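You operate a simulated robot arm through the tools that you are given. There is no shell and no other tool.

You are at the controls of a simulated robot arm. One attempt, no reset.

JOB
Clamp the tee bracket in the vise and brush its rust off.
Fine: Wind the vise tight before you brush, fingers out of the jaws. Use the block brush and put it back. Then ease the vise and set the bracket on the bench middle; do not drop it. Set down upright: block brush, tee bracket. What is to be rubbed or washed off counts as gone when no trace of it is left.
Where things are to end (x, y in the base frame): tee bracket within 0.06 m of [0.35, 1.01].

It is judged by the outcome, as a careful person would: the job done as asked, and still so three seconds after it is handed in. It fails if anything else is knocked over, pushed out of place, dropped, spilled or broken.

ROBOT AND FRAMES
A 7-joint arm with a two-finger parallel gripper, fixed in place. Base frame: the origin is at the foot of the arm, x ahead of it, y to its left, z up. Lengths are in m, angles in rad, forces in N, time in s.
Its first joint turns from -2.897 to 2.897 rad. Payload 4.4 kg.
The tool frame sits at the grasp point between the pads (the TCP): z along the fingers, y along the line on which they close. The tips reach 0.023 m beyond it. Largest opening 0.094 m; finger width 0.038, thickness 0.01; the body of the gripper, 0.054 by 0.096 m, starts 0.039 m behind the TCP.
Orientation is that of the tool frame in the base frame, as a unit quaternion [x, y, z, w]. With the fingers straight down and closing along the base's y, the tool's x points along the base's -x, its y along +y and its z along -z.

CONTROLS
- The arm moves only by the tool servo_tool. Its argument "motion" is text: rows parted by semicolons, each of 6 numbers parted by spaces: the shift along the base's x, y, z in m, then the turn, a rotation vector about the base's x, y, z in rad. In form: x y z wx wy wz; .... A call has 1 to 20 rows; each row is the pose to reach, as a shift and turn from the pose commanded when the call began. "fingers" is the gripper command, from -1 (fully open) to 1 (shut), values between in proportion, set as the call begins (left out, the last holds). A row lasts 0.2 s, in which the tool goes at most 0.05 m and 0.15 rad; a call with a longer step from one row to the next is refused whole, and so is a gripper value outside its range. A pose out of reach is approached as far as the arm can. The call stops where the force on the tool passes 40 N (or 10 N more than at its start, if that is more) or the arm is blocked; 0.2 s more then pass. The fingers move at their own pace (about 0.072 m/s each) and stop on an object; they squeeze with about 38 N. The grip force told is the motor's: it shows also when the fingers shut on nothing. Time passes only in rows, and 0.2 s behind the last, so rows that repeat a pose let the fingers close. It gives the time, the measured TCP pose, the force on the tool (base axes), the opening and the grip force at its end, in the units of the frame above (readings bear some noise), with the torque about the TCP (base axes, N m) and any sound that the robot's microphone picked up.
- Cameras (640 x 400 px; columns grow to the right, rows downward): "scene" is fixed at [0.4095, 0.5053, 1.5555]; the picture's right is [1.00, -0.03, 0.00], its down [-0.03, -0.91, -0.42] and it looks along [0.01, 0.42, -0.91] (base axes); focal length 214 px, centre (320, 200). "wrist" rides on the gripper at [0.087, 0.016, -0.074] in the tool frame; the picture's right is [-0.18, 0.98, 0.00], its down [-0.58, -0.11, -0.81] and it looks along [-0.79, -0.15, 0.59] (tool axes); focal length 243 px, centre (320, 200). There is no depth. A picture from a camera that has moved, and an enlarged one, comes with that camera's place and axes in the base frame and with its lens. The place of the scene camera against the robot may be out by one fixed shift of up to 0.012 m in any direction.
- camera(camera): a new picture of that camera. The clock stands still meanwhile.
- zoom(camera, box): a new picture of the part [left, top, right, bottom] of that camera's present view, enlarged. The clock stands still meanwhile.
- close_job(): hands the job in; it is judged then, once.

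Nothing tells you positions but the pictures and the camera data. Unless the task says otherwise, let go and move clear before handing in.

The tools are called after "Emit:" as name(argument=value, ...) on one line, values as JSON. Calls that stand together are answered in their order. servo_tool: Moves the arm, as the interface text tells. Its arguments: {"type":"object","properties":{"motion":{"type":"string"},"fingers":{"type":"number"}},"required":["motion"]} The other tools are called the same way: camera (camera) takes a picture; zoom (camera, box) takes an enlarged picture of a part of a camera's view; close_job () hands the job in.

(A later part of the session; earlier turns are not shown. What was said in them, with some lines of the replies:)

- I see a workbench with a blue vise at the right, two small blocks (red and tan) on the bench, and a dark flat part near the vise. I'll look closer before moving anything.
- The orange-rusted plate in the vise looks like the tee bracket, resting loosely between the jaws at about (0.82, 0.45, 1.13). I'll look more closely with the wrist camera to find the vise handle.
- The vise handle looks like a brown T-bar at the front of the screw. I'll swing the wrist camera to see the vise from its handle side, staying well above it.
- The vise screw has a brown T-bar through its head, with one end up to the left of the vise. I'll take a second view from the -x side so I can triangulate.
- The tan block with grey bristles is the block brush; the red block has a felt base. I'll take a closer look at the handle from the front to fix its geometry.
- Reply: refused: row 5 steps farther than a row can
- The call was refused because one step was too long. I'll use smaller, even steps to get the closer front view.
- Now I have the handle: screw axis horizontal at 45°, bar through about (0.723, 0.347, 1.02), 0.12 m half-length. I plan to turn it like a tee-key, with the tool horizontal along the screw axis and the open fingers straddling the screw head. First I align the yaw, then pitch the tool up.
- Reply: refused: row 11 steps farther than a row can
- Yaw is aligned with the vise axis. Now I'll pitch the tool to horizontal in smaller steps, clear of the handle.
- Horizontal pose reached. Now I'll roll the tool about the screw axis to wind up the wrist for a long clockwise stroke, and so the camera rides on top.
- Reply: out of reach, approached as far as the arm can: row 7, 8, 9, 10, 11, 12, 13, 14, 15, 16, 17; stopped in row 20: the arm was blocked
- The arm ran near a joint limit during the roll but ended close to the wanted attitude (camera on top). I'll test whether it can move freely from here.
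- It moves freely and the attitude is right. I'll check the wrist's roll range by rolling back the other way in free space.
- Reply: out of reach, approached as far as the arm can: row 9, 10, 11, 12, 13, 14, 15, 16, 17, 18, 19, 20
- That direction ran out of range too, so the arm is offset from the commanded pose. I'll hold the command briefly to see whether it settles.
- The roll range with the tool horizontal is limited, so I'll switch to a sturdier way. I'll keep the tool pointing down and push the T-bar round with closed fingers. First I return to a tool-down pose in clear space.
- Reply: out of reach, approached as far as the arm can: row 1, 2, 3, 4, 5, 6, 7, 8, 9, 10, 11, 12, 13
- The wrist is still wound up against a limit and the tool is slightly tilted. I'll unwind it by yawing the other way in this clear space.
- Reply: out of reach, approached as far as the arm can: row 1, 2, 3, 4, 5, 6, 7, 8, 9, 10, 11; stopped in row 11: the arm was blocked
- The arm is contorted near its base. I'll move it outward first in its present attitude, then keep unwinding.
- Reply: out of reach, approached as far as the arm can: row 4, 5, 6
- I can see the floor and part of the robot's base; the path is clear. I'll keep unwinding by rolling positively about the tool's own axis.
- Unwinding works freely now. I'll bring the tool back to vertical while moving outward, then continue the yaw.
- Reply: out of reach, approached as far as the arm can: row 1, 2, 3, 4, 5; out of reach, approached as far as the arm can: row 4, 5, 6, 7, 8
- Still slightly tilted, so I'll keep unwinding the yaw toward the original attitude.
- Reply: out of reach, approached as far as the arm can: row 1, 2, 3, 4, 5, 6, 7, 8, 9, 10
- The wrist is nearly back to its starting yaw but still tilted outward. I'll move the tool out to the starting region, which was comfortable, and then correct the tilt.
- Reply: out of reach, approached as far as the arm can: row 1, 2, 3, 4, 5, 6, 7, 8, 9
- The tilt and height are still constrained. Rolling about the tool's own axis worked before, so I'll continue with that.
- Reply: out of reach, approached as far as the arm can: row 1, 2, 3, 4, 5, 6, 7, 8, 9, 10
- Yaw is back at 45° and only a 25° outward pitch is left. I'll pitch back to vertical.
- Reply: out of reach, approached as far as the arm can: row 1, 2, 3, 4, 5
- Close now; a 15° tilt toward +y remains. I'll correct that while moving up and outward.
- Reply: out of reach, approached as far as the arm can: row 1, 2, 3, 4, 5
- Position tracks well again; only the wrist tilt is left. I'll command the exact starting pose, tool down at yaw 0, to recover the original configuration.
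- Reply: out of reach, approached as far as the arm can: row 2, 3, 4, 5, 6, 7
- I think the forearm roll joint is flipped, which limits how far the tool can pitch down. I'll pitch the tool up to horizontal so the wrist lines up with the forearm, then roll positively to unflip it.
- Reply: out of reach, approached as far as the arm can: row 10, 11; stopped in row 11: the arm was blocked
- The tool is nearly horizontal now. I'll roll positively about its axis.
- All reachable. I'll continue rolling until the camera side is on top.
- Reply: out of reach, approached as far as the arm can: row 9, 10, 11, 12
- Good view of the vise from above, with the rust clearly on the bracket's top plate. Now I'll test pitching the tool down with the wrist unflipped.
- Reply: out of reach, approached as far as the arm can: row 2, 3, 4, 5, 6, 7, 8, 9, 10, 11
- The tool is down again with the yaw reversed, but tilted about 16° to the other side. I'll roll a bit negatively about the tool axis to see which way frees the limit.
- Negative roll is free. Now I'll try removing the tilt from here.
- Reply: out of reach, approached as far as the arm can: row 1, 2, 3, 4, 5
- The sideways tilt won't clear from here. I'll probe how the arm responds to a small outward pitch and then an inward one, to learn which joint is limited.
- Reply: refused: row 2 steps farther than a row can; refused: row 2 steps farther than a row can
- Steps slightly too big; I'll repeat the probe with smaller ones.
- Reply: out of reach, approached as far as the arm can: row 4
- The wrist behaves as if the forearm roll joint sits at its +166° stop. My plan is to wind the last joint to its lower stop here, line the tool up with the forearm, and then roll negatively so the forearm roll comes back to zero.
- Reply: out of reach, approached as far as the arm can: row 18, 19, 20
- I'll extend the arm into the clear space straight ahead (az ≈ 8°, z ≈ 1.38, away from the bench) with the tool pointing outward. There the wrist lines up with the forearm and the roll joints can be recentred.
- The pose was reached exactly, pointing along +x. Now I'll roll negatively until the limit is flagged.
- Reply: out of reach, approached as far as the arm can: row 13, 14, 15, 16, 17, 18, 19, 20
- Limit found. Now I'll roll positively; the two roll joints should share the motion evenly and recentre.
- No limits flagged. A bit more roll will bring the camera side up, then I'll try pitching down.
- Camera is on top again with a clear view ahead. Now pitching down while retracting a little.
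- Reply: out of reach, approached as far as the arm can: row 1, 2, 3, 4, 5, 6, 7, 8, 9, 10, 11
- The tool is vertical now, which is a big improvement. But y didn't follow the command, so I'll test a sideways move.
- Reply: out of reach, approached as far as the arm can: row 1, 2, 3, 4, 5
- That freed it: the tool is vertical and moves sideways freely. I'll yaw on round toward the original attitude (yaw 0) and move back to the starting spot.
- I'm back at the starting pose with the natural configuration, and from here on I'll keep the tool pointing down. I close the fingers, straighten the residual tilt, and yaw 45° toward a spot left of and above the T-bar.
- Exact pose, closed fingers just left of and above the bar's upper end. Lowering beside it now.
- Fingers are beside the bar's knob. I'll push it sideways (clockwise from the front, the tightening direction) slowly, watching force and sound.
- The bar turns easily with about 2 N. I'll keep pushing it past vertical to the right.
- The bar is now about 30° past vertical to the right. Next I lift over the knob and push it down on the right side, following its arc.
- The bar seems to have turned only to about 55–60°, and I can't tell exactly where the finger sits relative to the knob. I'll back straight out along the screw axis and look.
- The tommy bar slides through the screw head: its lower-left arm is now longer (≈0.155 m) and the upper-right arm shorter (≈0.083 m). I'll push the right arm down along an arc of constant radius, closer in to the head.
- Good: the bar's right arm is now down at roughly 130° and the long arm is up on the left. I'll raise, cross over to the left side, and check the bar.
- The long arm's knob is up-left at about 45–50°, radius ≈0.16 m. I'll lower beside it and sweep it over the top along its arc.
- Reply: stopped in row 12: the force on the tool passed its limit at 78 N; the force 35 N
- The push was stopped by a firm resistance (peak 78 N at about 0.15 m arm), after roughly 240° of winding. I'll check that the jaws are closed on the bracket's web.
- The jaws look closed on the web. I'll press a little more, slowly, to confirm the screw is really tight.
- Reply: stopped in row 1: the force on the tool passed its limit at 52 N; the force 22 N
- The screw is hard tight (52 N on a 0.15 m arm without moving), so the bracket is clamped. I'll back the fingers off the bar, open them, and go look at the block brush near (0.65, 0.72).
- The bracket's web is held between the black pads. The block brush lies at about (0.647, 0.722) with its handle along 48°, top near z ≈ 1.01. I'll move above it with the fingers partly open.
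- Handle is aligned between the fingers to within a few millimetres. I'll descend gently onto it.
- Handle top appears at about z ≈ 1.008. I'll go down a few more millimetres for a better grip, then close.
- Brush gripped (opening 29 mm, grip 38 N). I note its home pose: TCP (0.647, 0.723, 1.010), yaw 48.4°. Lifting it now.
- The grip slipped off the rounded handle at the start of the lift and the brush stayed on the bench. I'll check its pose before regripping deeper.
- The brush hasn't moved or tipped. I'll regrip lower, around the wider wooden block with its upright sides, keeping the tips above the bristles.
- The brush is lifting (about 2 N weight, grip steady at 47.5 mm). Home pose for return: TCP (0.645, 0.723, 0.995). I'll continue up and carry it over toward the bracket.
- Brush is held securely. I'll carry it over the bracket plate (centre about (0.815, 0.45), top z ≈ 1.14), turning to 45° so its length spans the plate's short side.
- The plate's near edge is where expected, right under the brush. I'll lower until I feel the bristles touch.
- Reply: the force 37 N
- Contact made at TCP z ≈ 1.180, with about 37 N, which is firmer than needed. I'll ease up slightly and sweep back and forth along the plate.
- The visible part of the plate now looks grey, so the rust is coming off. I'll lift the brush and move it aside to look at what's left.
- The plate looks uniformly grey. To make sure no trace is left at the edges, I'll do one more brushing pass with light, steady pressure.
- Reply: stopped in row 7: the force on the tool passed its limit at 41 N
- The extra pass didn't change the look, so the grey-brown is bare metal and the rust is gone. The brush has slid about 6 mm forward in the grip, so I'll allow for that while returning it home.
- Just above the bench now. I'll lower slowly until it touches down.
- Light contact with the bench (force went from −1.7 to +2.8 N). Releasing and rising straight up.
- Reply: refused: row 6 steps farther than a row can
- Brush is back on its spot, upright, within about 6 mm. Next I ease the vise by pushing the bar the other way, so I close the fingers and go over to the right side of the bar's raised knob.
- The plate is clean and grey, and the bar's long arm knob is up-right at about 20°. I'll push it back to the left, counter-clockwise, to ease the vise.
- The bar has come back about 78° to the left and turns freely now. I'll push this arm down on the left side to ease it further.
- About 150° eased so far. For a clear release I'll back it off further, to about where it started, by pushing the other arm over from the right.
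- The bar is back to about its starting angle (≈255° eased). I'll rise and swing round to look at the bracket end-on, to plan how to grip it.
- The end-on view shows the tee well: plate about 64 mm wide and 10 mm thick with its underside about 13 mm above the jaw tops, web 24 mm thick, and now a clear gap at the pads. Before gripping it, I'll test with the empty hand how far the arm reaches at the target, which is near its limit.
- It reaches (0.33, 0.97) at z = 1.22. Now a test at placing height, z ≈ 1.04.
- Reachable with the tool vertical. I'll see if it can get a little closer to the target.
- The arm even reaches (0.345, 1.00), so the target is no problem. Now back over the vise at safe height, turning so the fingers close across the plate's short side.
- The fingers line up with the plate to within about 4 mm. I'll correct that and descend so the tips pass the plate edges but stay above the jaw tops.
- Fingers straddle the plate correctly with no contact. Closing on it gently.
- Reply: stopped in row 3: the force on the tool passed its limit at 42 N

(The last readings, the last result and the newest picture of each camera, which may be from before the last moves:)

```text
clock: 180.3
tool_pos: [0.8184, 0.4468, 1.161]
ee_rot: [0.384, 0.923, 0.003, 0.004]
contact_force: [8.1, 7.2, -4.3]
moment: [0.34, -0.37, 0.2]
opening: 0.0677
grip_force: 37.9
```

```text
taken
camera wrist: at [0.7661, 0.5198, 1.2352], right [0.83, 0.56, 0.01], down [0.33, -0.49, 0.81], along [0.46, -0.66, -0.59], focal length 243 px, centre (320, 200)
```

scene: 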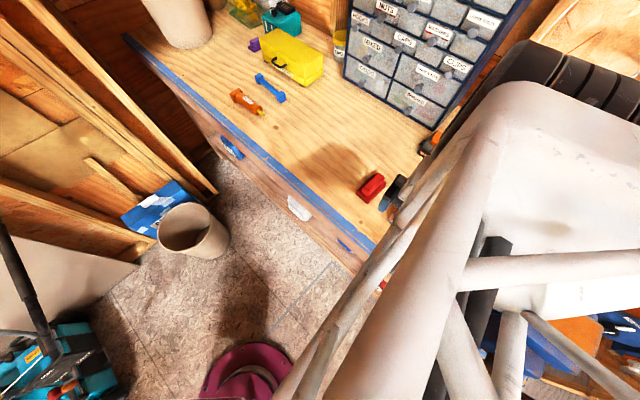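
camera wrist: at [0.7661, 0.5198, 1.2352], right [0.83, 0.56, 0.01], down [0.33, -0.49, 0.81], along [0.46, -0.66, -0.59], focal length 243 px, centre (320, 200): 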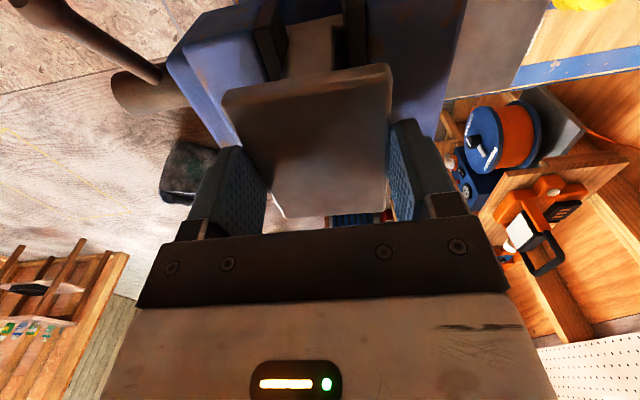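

The bracket is gripped (68 mm) and lifting, but it presses sideways on a pad by about 11 N. I'll shift slightly toward +a to relieve that before lifting further.

Emit:
servo_tool(motion="0.0015 0.0015 0 0 0 0; 0.003 0.003 0 0 0 0; 0.003 0.003 0 0 0 0")

```text
clock: 181.1
tool_pos: [0.8204, 0.4509, 1.1627]
ee_rot: [0.384, 0.923, 0.003, 0.005]
contact_force: [-0.4, 1.4, -3.2]
moment: [0.03, 0.04, -0.03]
opening: 0.0674
grip_force: 37.9
```

Free now: only about 3 N of weight. Lifting straight up out of the jaws.

Emit:
servo_tool(motion="0 0 0.008 0 0 0; 0 0 0.016 0 0 0; 0 0 0.024 0 0 0; 0 0 0.032 0 0 0; 0 0 0.042 0 0 0; 0 0 0.052 0 0 0; 0 0 0.064 0 0 0; 0 0 0.08 0 0 0; 0 0 0.1 0 0 0; 0 0 0.12 0 0 0; 0 0 0.14 0 0 0")

Emit:
camera(camera="wrist")

Emit:
zoom(camera="scene", box=[460, 220, 640, 370])

```text
clock: 183.5
tool_pos: [0.8207, 0.4522, 1.2974]
ee_rot: [0.383, 0.924, 0.003, 0.004]
contact_force: [-0.1, 0.9, -2.8]
moment: [0.04, 0.01, -0.02]
opening: 0.0678
grip_force: 38.2
```

```text
taken
camera wrist: at [0.7697, 0.524, 1.3712], right [0.83, 0.56, 0.01], down [0.33, -0.49, 0.81], along [0.46, -0.66, -0.59], focal length 243 px, centre (320, 200)
```

wrist: 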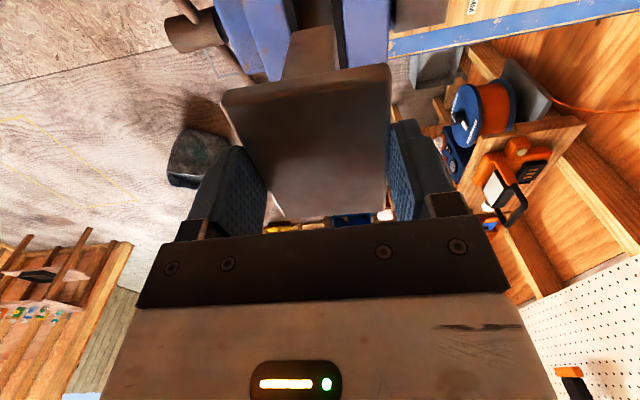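

```text
2.67 times, centred on (550, 295) of scene
camera zoom: at [0.4095, 0.5053, 1.5555], right [1.0, -0.03, 0.0], down [-0.03, -0.91, -0.42], along [0.01, 0.42, -0.91], focal length 572 px, centre (-293, -53)
```

zoom: 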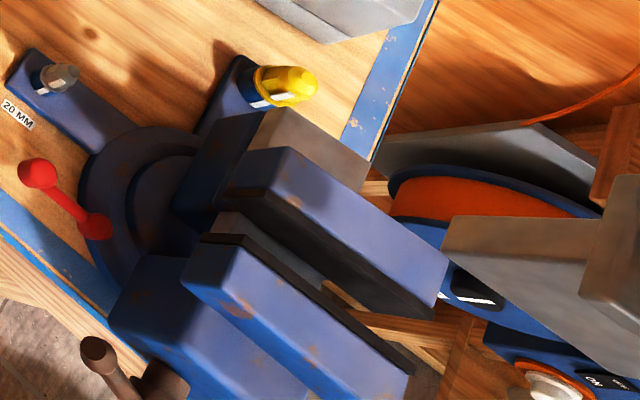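

The bracket is out of the vise and the jaws are empty. I'll carry it level over the bench to above the middle.

Emit:
servo_tool(motion="-0.0238 0.0274 0 0 0 0.1013; -0.0476 0.0548 0 0 0 0.2025; -0.0714 0.0822 0 0 0 0.3038; -0.0952 0.1096 0 0 0 0.405; -0.1189 0.137 0 0 0 0.5063; -0.1427 0.1643 0 0 0 0.6075; -0.1665 0.1917 0 0 0 0.7088; -0.1903 0.2191 0 0 0 0.81; -0.2141 0.2465 0 0 0 0.9113; -0.2379 0.2739 0 0 0 1.0125; -0.2616 0.3013 0 0 0 1.1138; -0.2854 0.3287 0 0 0 1.215; -0.3092 0.3561 0 0 0 1.3163; -0.333 0.3835 0 0 0 1.4175; -0.3568 0.4109 0 0 0 1.5188; -0.3806 0.4382 0 0 0 1.62; -0.4043 0.4656 0 0 0 1.7213; -0.4281 0.493 0 0 0 1.8225; -0.4519 0.5204 0 0 0 1.9238; -0.4757 0.5478 0 0 0 2.025")

Emit:
camera(camera="wrist")

Emit:
camera(camera="scene")

```text
clock: 187.7
tool_pos: [0.3448, 0.9999, 1.3018]
ee_rot: [-0.582, 0.814, 0.005, -0.001]
contact_force: [0.0, 0.1, -2.5]
moment: [-0.03, 0.02, 0.01]
opening: 0.0678
grip_force: 38.1
```

```text
taken
camera wrist: at [0.3004, 0.9215, 1.3757], right [-0.87, 0.49, 0.01], down [0.3, 0.51, 0.81], along [0.39, 0.71, -0.59], focal length 243 px, centre (320, 200)
```

wrist: 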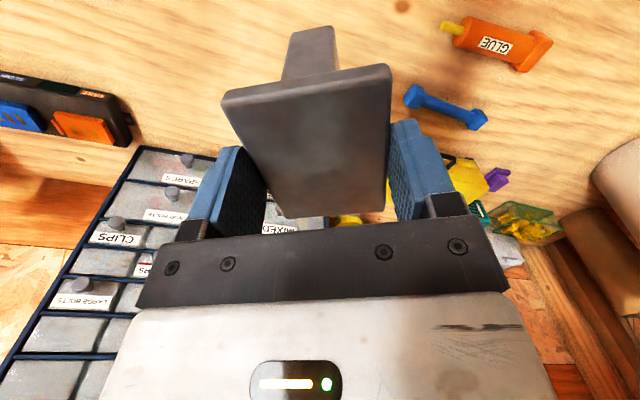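

```text
taken
```

scene: 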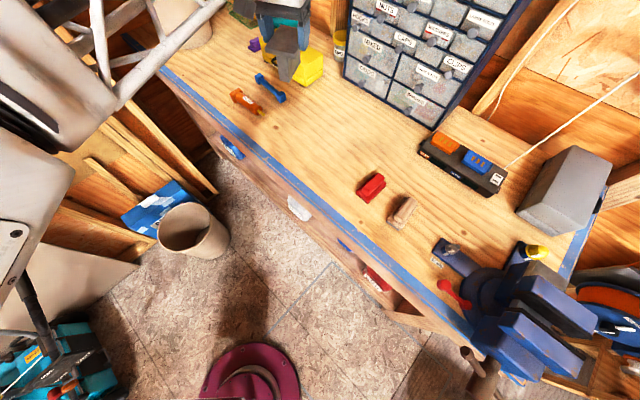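

Bracket is over the target, upright. Lowering toward the bench.

Emit:
servo_tool(motion="0 0.002 -0.035 0 0 0; 0 0.004 -0.07 0 0 0; 0 0.004 -0.105 0 0 0; 0 0.004 -0.14 0 0 0; 0 0.004 -0.175 0 0 0; 0 0.004 -0.205 0 0 0; 0 0.004 -0.23 0 0 0; 0 0.004 -0.245 0 0 0; 0 0.004 -0.252 0 0 0; 0 0.004 -0.252 0 0 0")

Emit:
camera(camera="wrist")

```text
clock: 189.9
tool_pos: [0.3406, 1.0003, 1.0479]
ee_rot: [-0.581, 0.814, 0.006, 0.0]
contact_force: [0.3, 0.3, -2.2]
moment: [0.01, -0.03, 0.0]
opening: 0.0677
grip_force: 38.1
```

```text
taken
camera wrist: at [0.2972, 0.9241, 1.1225], right [-0.87, 0.49, 0.01], down [0.3, 0.51, 0.81], along [0.39, 0.71, -0.59], focal length 243 px, centre (320, 200)
```

wrist: 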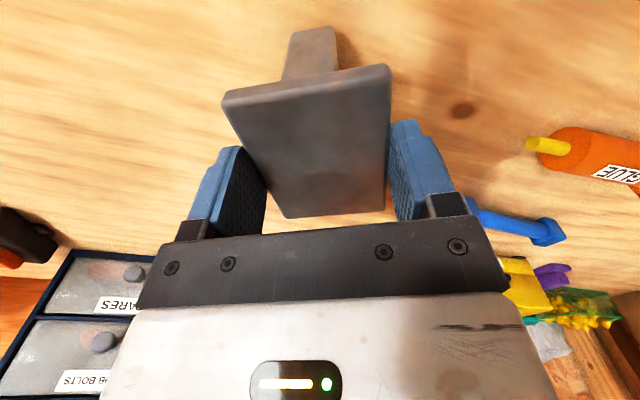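

Close to the bench. I'll continue in millimetre steps, watching for touchdown.

Emit:
servo_tool(motion="0 0 -0.002 0 0 0; 0 0 -0.004 0 0 0; 0 0 -0.006 0 0 0; 0 0 -0.008 0 0 0; 0 0 -0.01 0 0 0")

```text
clock: 191.1
tool_pos: [0.3444, 1.0037, 1.0387]
ee_rot: [-0.581, 0.814, 0.006, -0.001]
contact_force: [0.1, 0.7, -3.3]
moment: [-0.01, 0.01, 0.0]
opening: 0.0675
grip_force: 38.3
```

Emit:
servo_tool(motion="0 0 -0.0015 0 0 0; 0 0 -0.003 0 0 0; 0 0 -0.0045 0 0 0")

```text
clock: 191.9
tool_pos: [0.344, 1.0029, 1.0358]
ee_rot: [-0.58, 0.814, 0.006, 0.001]
contact_force: [-3.6, 0.4, 7.7]
moment: [-0.23, 0.31, -0.08]
opening: 0.0676
grip_force: 37.6
```

Touchdown at TCP z ≈ 1.036 (about 8 N). I'll ease off a millimetre so it stands without side load, then open.

Emit:
servo_tool(motion="0 0 0.0006 0 0 0; 0 0 0.001 0 0 0; 0 0 0.001 0 0 0")

```text
clock: 192.7
tool_pos: [0.3444, 1.0046, 1.0354]
ee_rot: [-0.581, 0.814, 0.005, 0.0]
contact_force: [-2.7, 0.7, 3.2]
moment: [0.09, 0.07, 0.05]
opening: 0.0675
grip_force: 37.8
```

Emit:
servo_tool(motion="0 0 0 0 0 0; 0 0 0 0 0 0; 0 0 0 0 0 0", fingers=-1)

Emit:
camera(camera="wrist")

```text
clock: 193.5
tool_pos: [0.345, 1.0035, 1.0356]
ee_rot: [-0.581, 0.814, 0.005, 0.0]
contact_force: [-0.2, -0.5, -0.3]
moment: [0.01, -0.01, -0.02]
opening: 0.0942
grip_force: 0.1
```

```text
taken
camera wrist: at [0.3005, 0.926, 1.1094], right [-0.87, 0.49, 0.01], down [0.3, 0.51, 0.81], along [0.39, 0.71, -0.59], focal length 243 px, centre (320, 200)
```

wrist: 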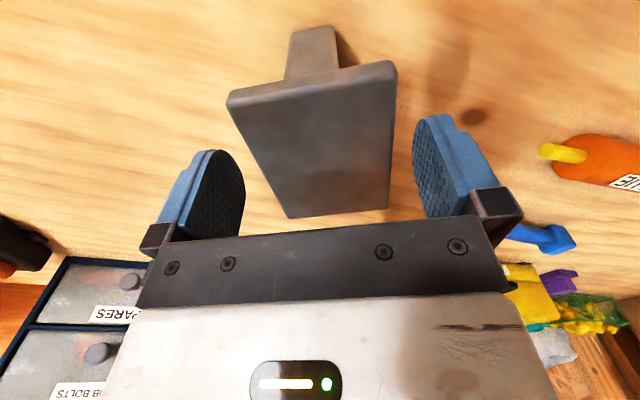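

The bracket stands on its own on the bench. I'll rise straight up, clear of the plate edges, and then back away.

Emit:
servo_tool(motion="0 0 0.01 0 0 0; 0 0 0.025 0 0 0; 0 0 0.045 0 0 0; 0 0 0.075 0 0 0; 0 0 0.11 0 0 0; 0 0 0.15 0 0 0; -0.005 -0.035 0.18 0 0 0; -0.01 -0.075 0.2 0 0 0; -0.015 -0.115 0.22 0 0 0; -0.02 -0.155 0.24 0 0 0")

Emit:
camera(camera="wrist")

Emit:
camera(camera="scene")

```text
clock: 195.7
tool_pos: [0.3241, 0.847, 1.2739]
ee_rot: [-0.581, 0.814, 0.005, -0.001]
contact_force: [0.0, 0.3, -1.3]
moment: [-0.06, 0.01, 0.01]
opening: 0.094
grip_force: 0.0
```

```text
taken
camera wrist: at [0.2807, 0.77, 1.3476], right [-0.87, 0.49, 0.01], down [0.3, 0.51, 0.81], along [0.39, 0.7, -0.59], focal length 243 px, centre (320, 200)
```

wrist: 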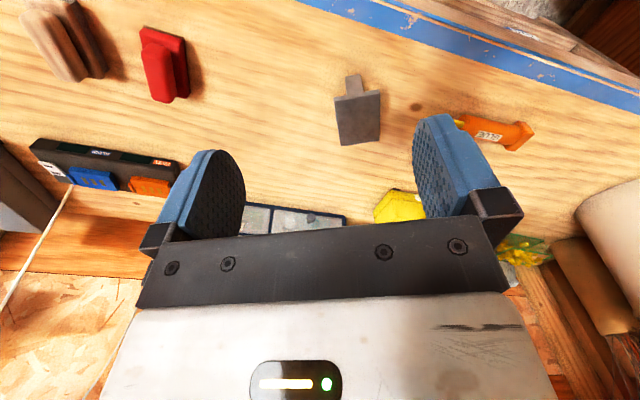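

```text
taken
```

scene: 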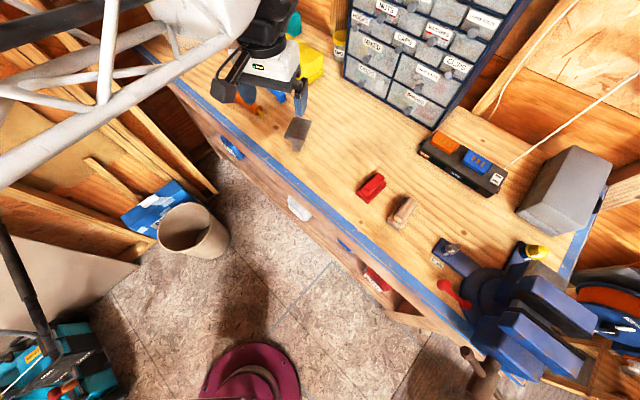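

Emit:
zoom(camera="wrist", box=[310, 60, 410, 160])

Emit:
zoom(camera="scene", box=[220, 80, 440, 240])

Emit:
zoom(camera="scene", box=[420, 220, 640, 400])

```text
4.00 times, centred on (360, 110) of wrist
camera zoom: at [0.2807, 0.77, 1.3476], right [-0.87, 0.49, 0.01], down [0.3, 0.51, 0.81], along [0.39, 0.7, -0.59], focal length 970 px, centre (160, 560)
```

zoom: 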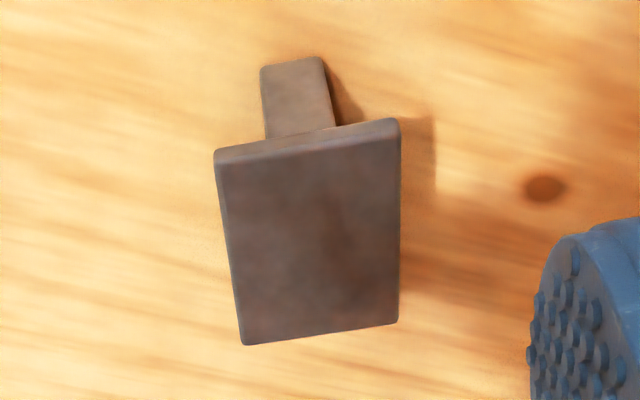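

```text
2.50 times, centred on (330, 160) of scene
camera zoom: at [0.4095, 0.5053, 1.5555], right [1.0, -0.03, 0.0], down [-0.03, -0.91, -0.42], along [0.01, 0.42, -0.91], focal length 536 px, centre (295, 300)
```

zoom: 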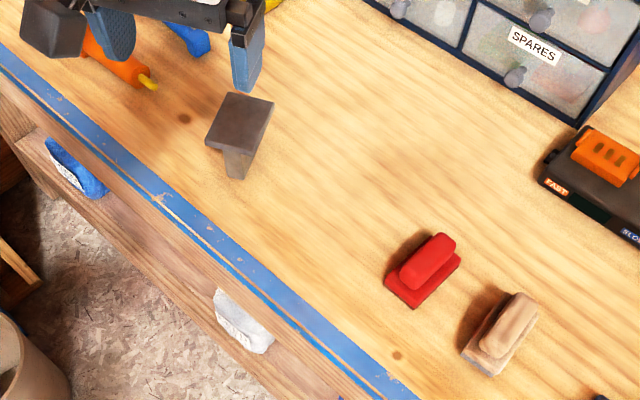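

```text
2.22 times, centred on (530, 310) of scene
camera zoom: at [0.4095, 0.5053, 1.5555], right [1.0, -0.03, 0.0], down [-0.03, -0.91, -0.42], along [0.01, 0.42, -0.91], focal length 477 px, centre (-147, -44)
```

zoom: 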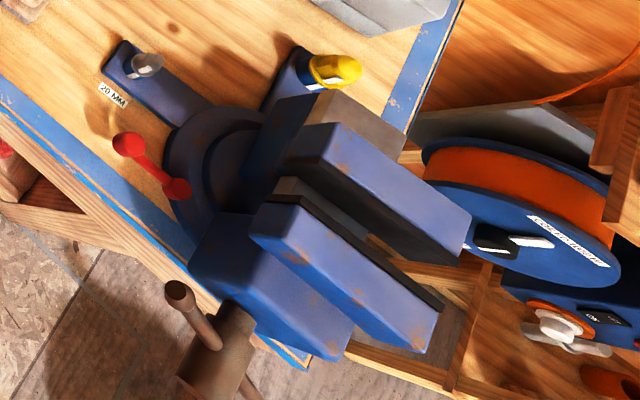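

Bracket stands upright near the target. I'll move the arm further away, out of its light, and inspect the plate for any leftover trace.

Emit:
servo_tool(motion="-0.01 -0.04 0.02 0 0 0; -0.02 -0.08 0.04 0 0 0; -0.02 -0.12 0.06 0 0 0; -0.02 -0.16 0.08 0 0 0; -0.02 -0.2 0.1 0 0 0; 0 -0.24 0.1 0 0 -0.1; 0.03 -0.28 0.1 0 0 -0.2; 0.06 -0.31 0.1 0 0 -0.3; 0.09 -0.34 0.1 0 0 -0.4; 0.13 -0.36 0.1 0 0 -0.5; 0.17 -0.38 0.1 0 0 -0.6; 0.21 -0.4 0.1 0 0 -0.7")

Emit:
camera(camera="scene")

Emit:
zoom(camera="scene", box=[265, 105, 335, 155])

```text
clock: 198.3
tool_pos: [0.5335, 0.4505, 1.3792]
ee_rot: [-0.266, 0.964, 0.006, 0.002]
contact_force: [0.1, -0.7, -0.5]
moment: [0.0, 0.04, -0.01]
opening: 0.0938
grip_force: 0.1
```

```text
taken
```

scene: 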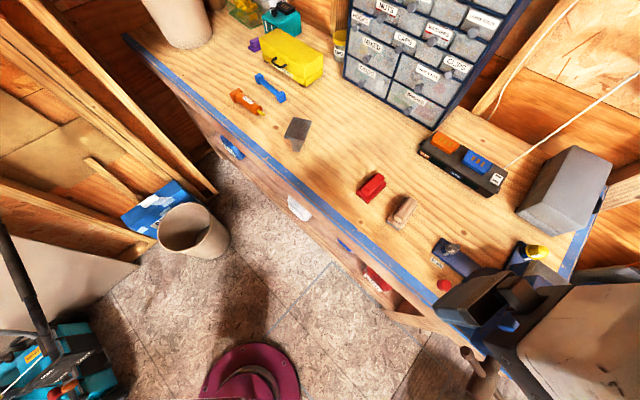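

```text
8.00 times, centred on (300, 130) of scene
camera zoom: at [0.4095, 0.5053, 1.5555], right [1.0, -0.03, 0.0], down [-0.03, -0.91, -0.42], along [0.01, 0.42, -0.91], focal length 1716 px, centre (480, 760)
```

zoom: 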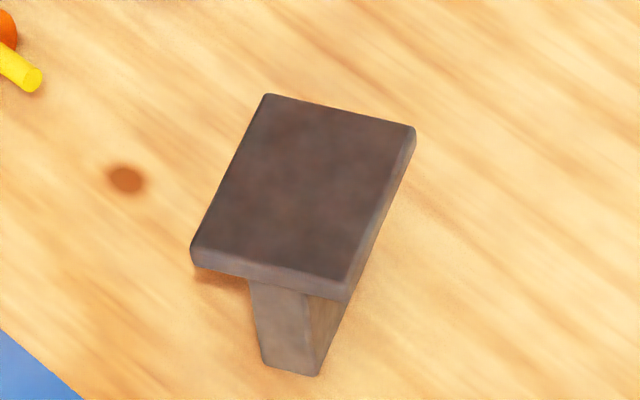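

The bracket stands at about (0.345, 1.00), within 1 cm of the target. For a last check I'll view the plate top from the unshaded side with the wrist camera.

Emit:
servo_tool(motion="-0.0274 0.0325 0 0 0 0.042; -0.0548 0.0651 0 0 0 0.085; -0.0821 0.0976 0 0 0 0.127; -0.1095 0.1302 -0.01 0 0 0.169; -0.1369 0.1627 -0.025 0 0 0.212; -0.1643 0.1953 -0.04 0 0 0.254; -0.1916 0.2278 -0.055 0 0 0.296; -0.219 0.2603 -0.07 0 0 0.339; -0.2464 0.2929 -0.085 0 0 0.381; -0.2738 0.3254 -0.1 0 0 0.423; -0.3011 0.358 -0.115 0 0 0.466; -0.3285 0.3905 -0.13 0 0 0.508; -0.3285 0.3905 -0.13 0 0 0.508")

Emit:
camera(camera="wrist")

```text
clock: 201.1
tool_pos: [0.2092, 0.8395, 1.245]
ee_rot: [-0.5, 0.866, 0.005, 0.0]
contact_force: [0.0, 0.6, -0.3]
moment: [0.0, 0.02, 0.01]
opening: 0.094
grip_force: 0.1
```

```text
taken
camera wrist: at [0.1515, 0.7716, 1.3176], right [-0.76, 0.65, 0.01], down [0.39, 0.44, 0.81], along [0.52, 0.62, -0.59], focal length 243 px, centre (320, 200)
```

wrist: 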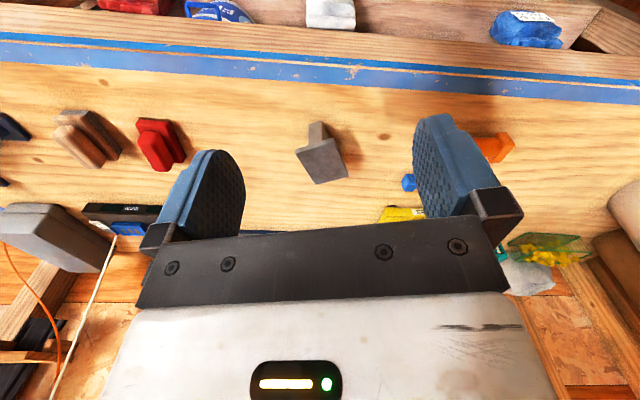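

Emit:
zoom(camera="wrist", box=[280, 110, 370, 190])

Emit:
zoom(camera="wrist", box=[40, 90, 220, 190])

```text
5.00 times, centred on (325, 150) of wrist
camera zoom: at [0.1515, 0.7716, 1.3176], right [-0.76, 0.65, 0.01], down [0.39, 0.44, 0.81], along [0.52, 0.62, -0.59], focal length 1213 px, centre (295, 450)
```

zoom: 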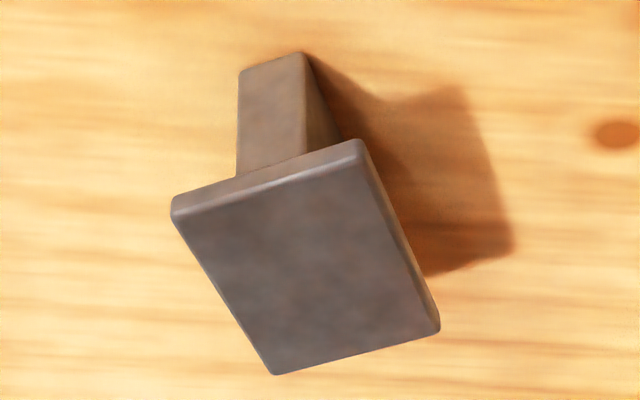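

```text
3.56 times, centred on (130, 140) of wrist
camera zoom: at [0.1515, 0.7716, 1.3176], right [-0.76, 0.65, 0.01], down [0.39, 0.44, 0.81], along [0.52, 0.62, -0.59], focal length 863 px, centre (996, 413)
```

zoom: 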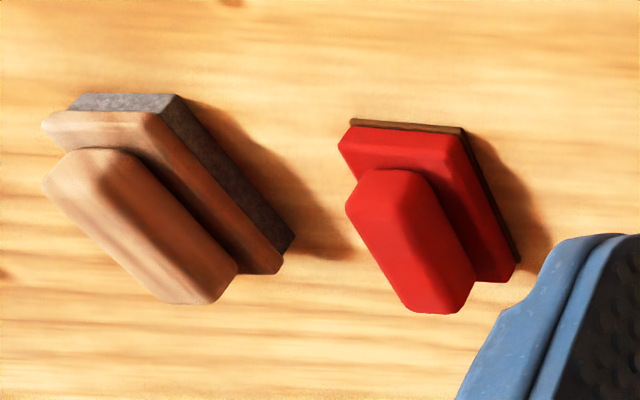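

The plate top is plain grey like the rest of the bracket, with no rust visible. The bracket stands upright on the bench middle and the brush is back in place, upright. The vise is eased and the arm is clear, so I'm handing in.

Emit:
close_job()

```text
The job is handed in.
```

The job is done and handed in: the rust is brushed off the tee bracket. It stands upright on the bench middle at about (0.345, 1.00), roughly 1 cm from the target.

- **Clamping:** I wound the vise tight before brushing. At the end the handle would not move under about 50 N at its end, and the fingers stayed out of the jaws.
- **Brushing:** I brushed the whole plate once. A second pass stopped partway when the force limit tripped. The plate top now looks the same plain grey as the rest of the bracket, with no rust visible in close-ups.
- **Brush:** It is back upright, about 6 mm from where it started. My first grip slipped off the handle before it left the bench. I then gripped the wooden block below the handle, and that held.
- **Vise:** I eased it about 255° before lifting the bracket out. The bracket pressed lightly on a jaw pad as I closed the fingers, so I shifted over before lifting. It was not dropped.

Before winding the vise, I tried to turn its handle with the tool held level. The arm ran into its joint limits and took a while to recover, so I pushed the handle round with closed fingers instead. Nothing else looks moved or knocked over in the pictures.
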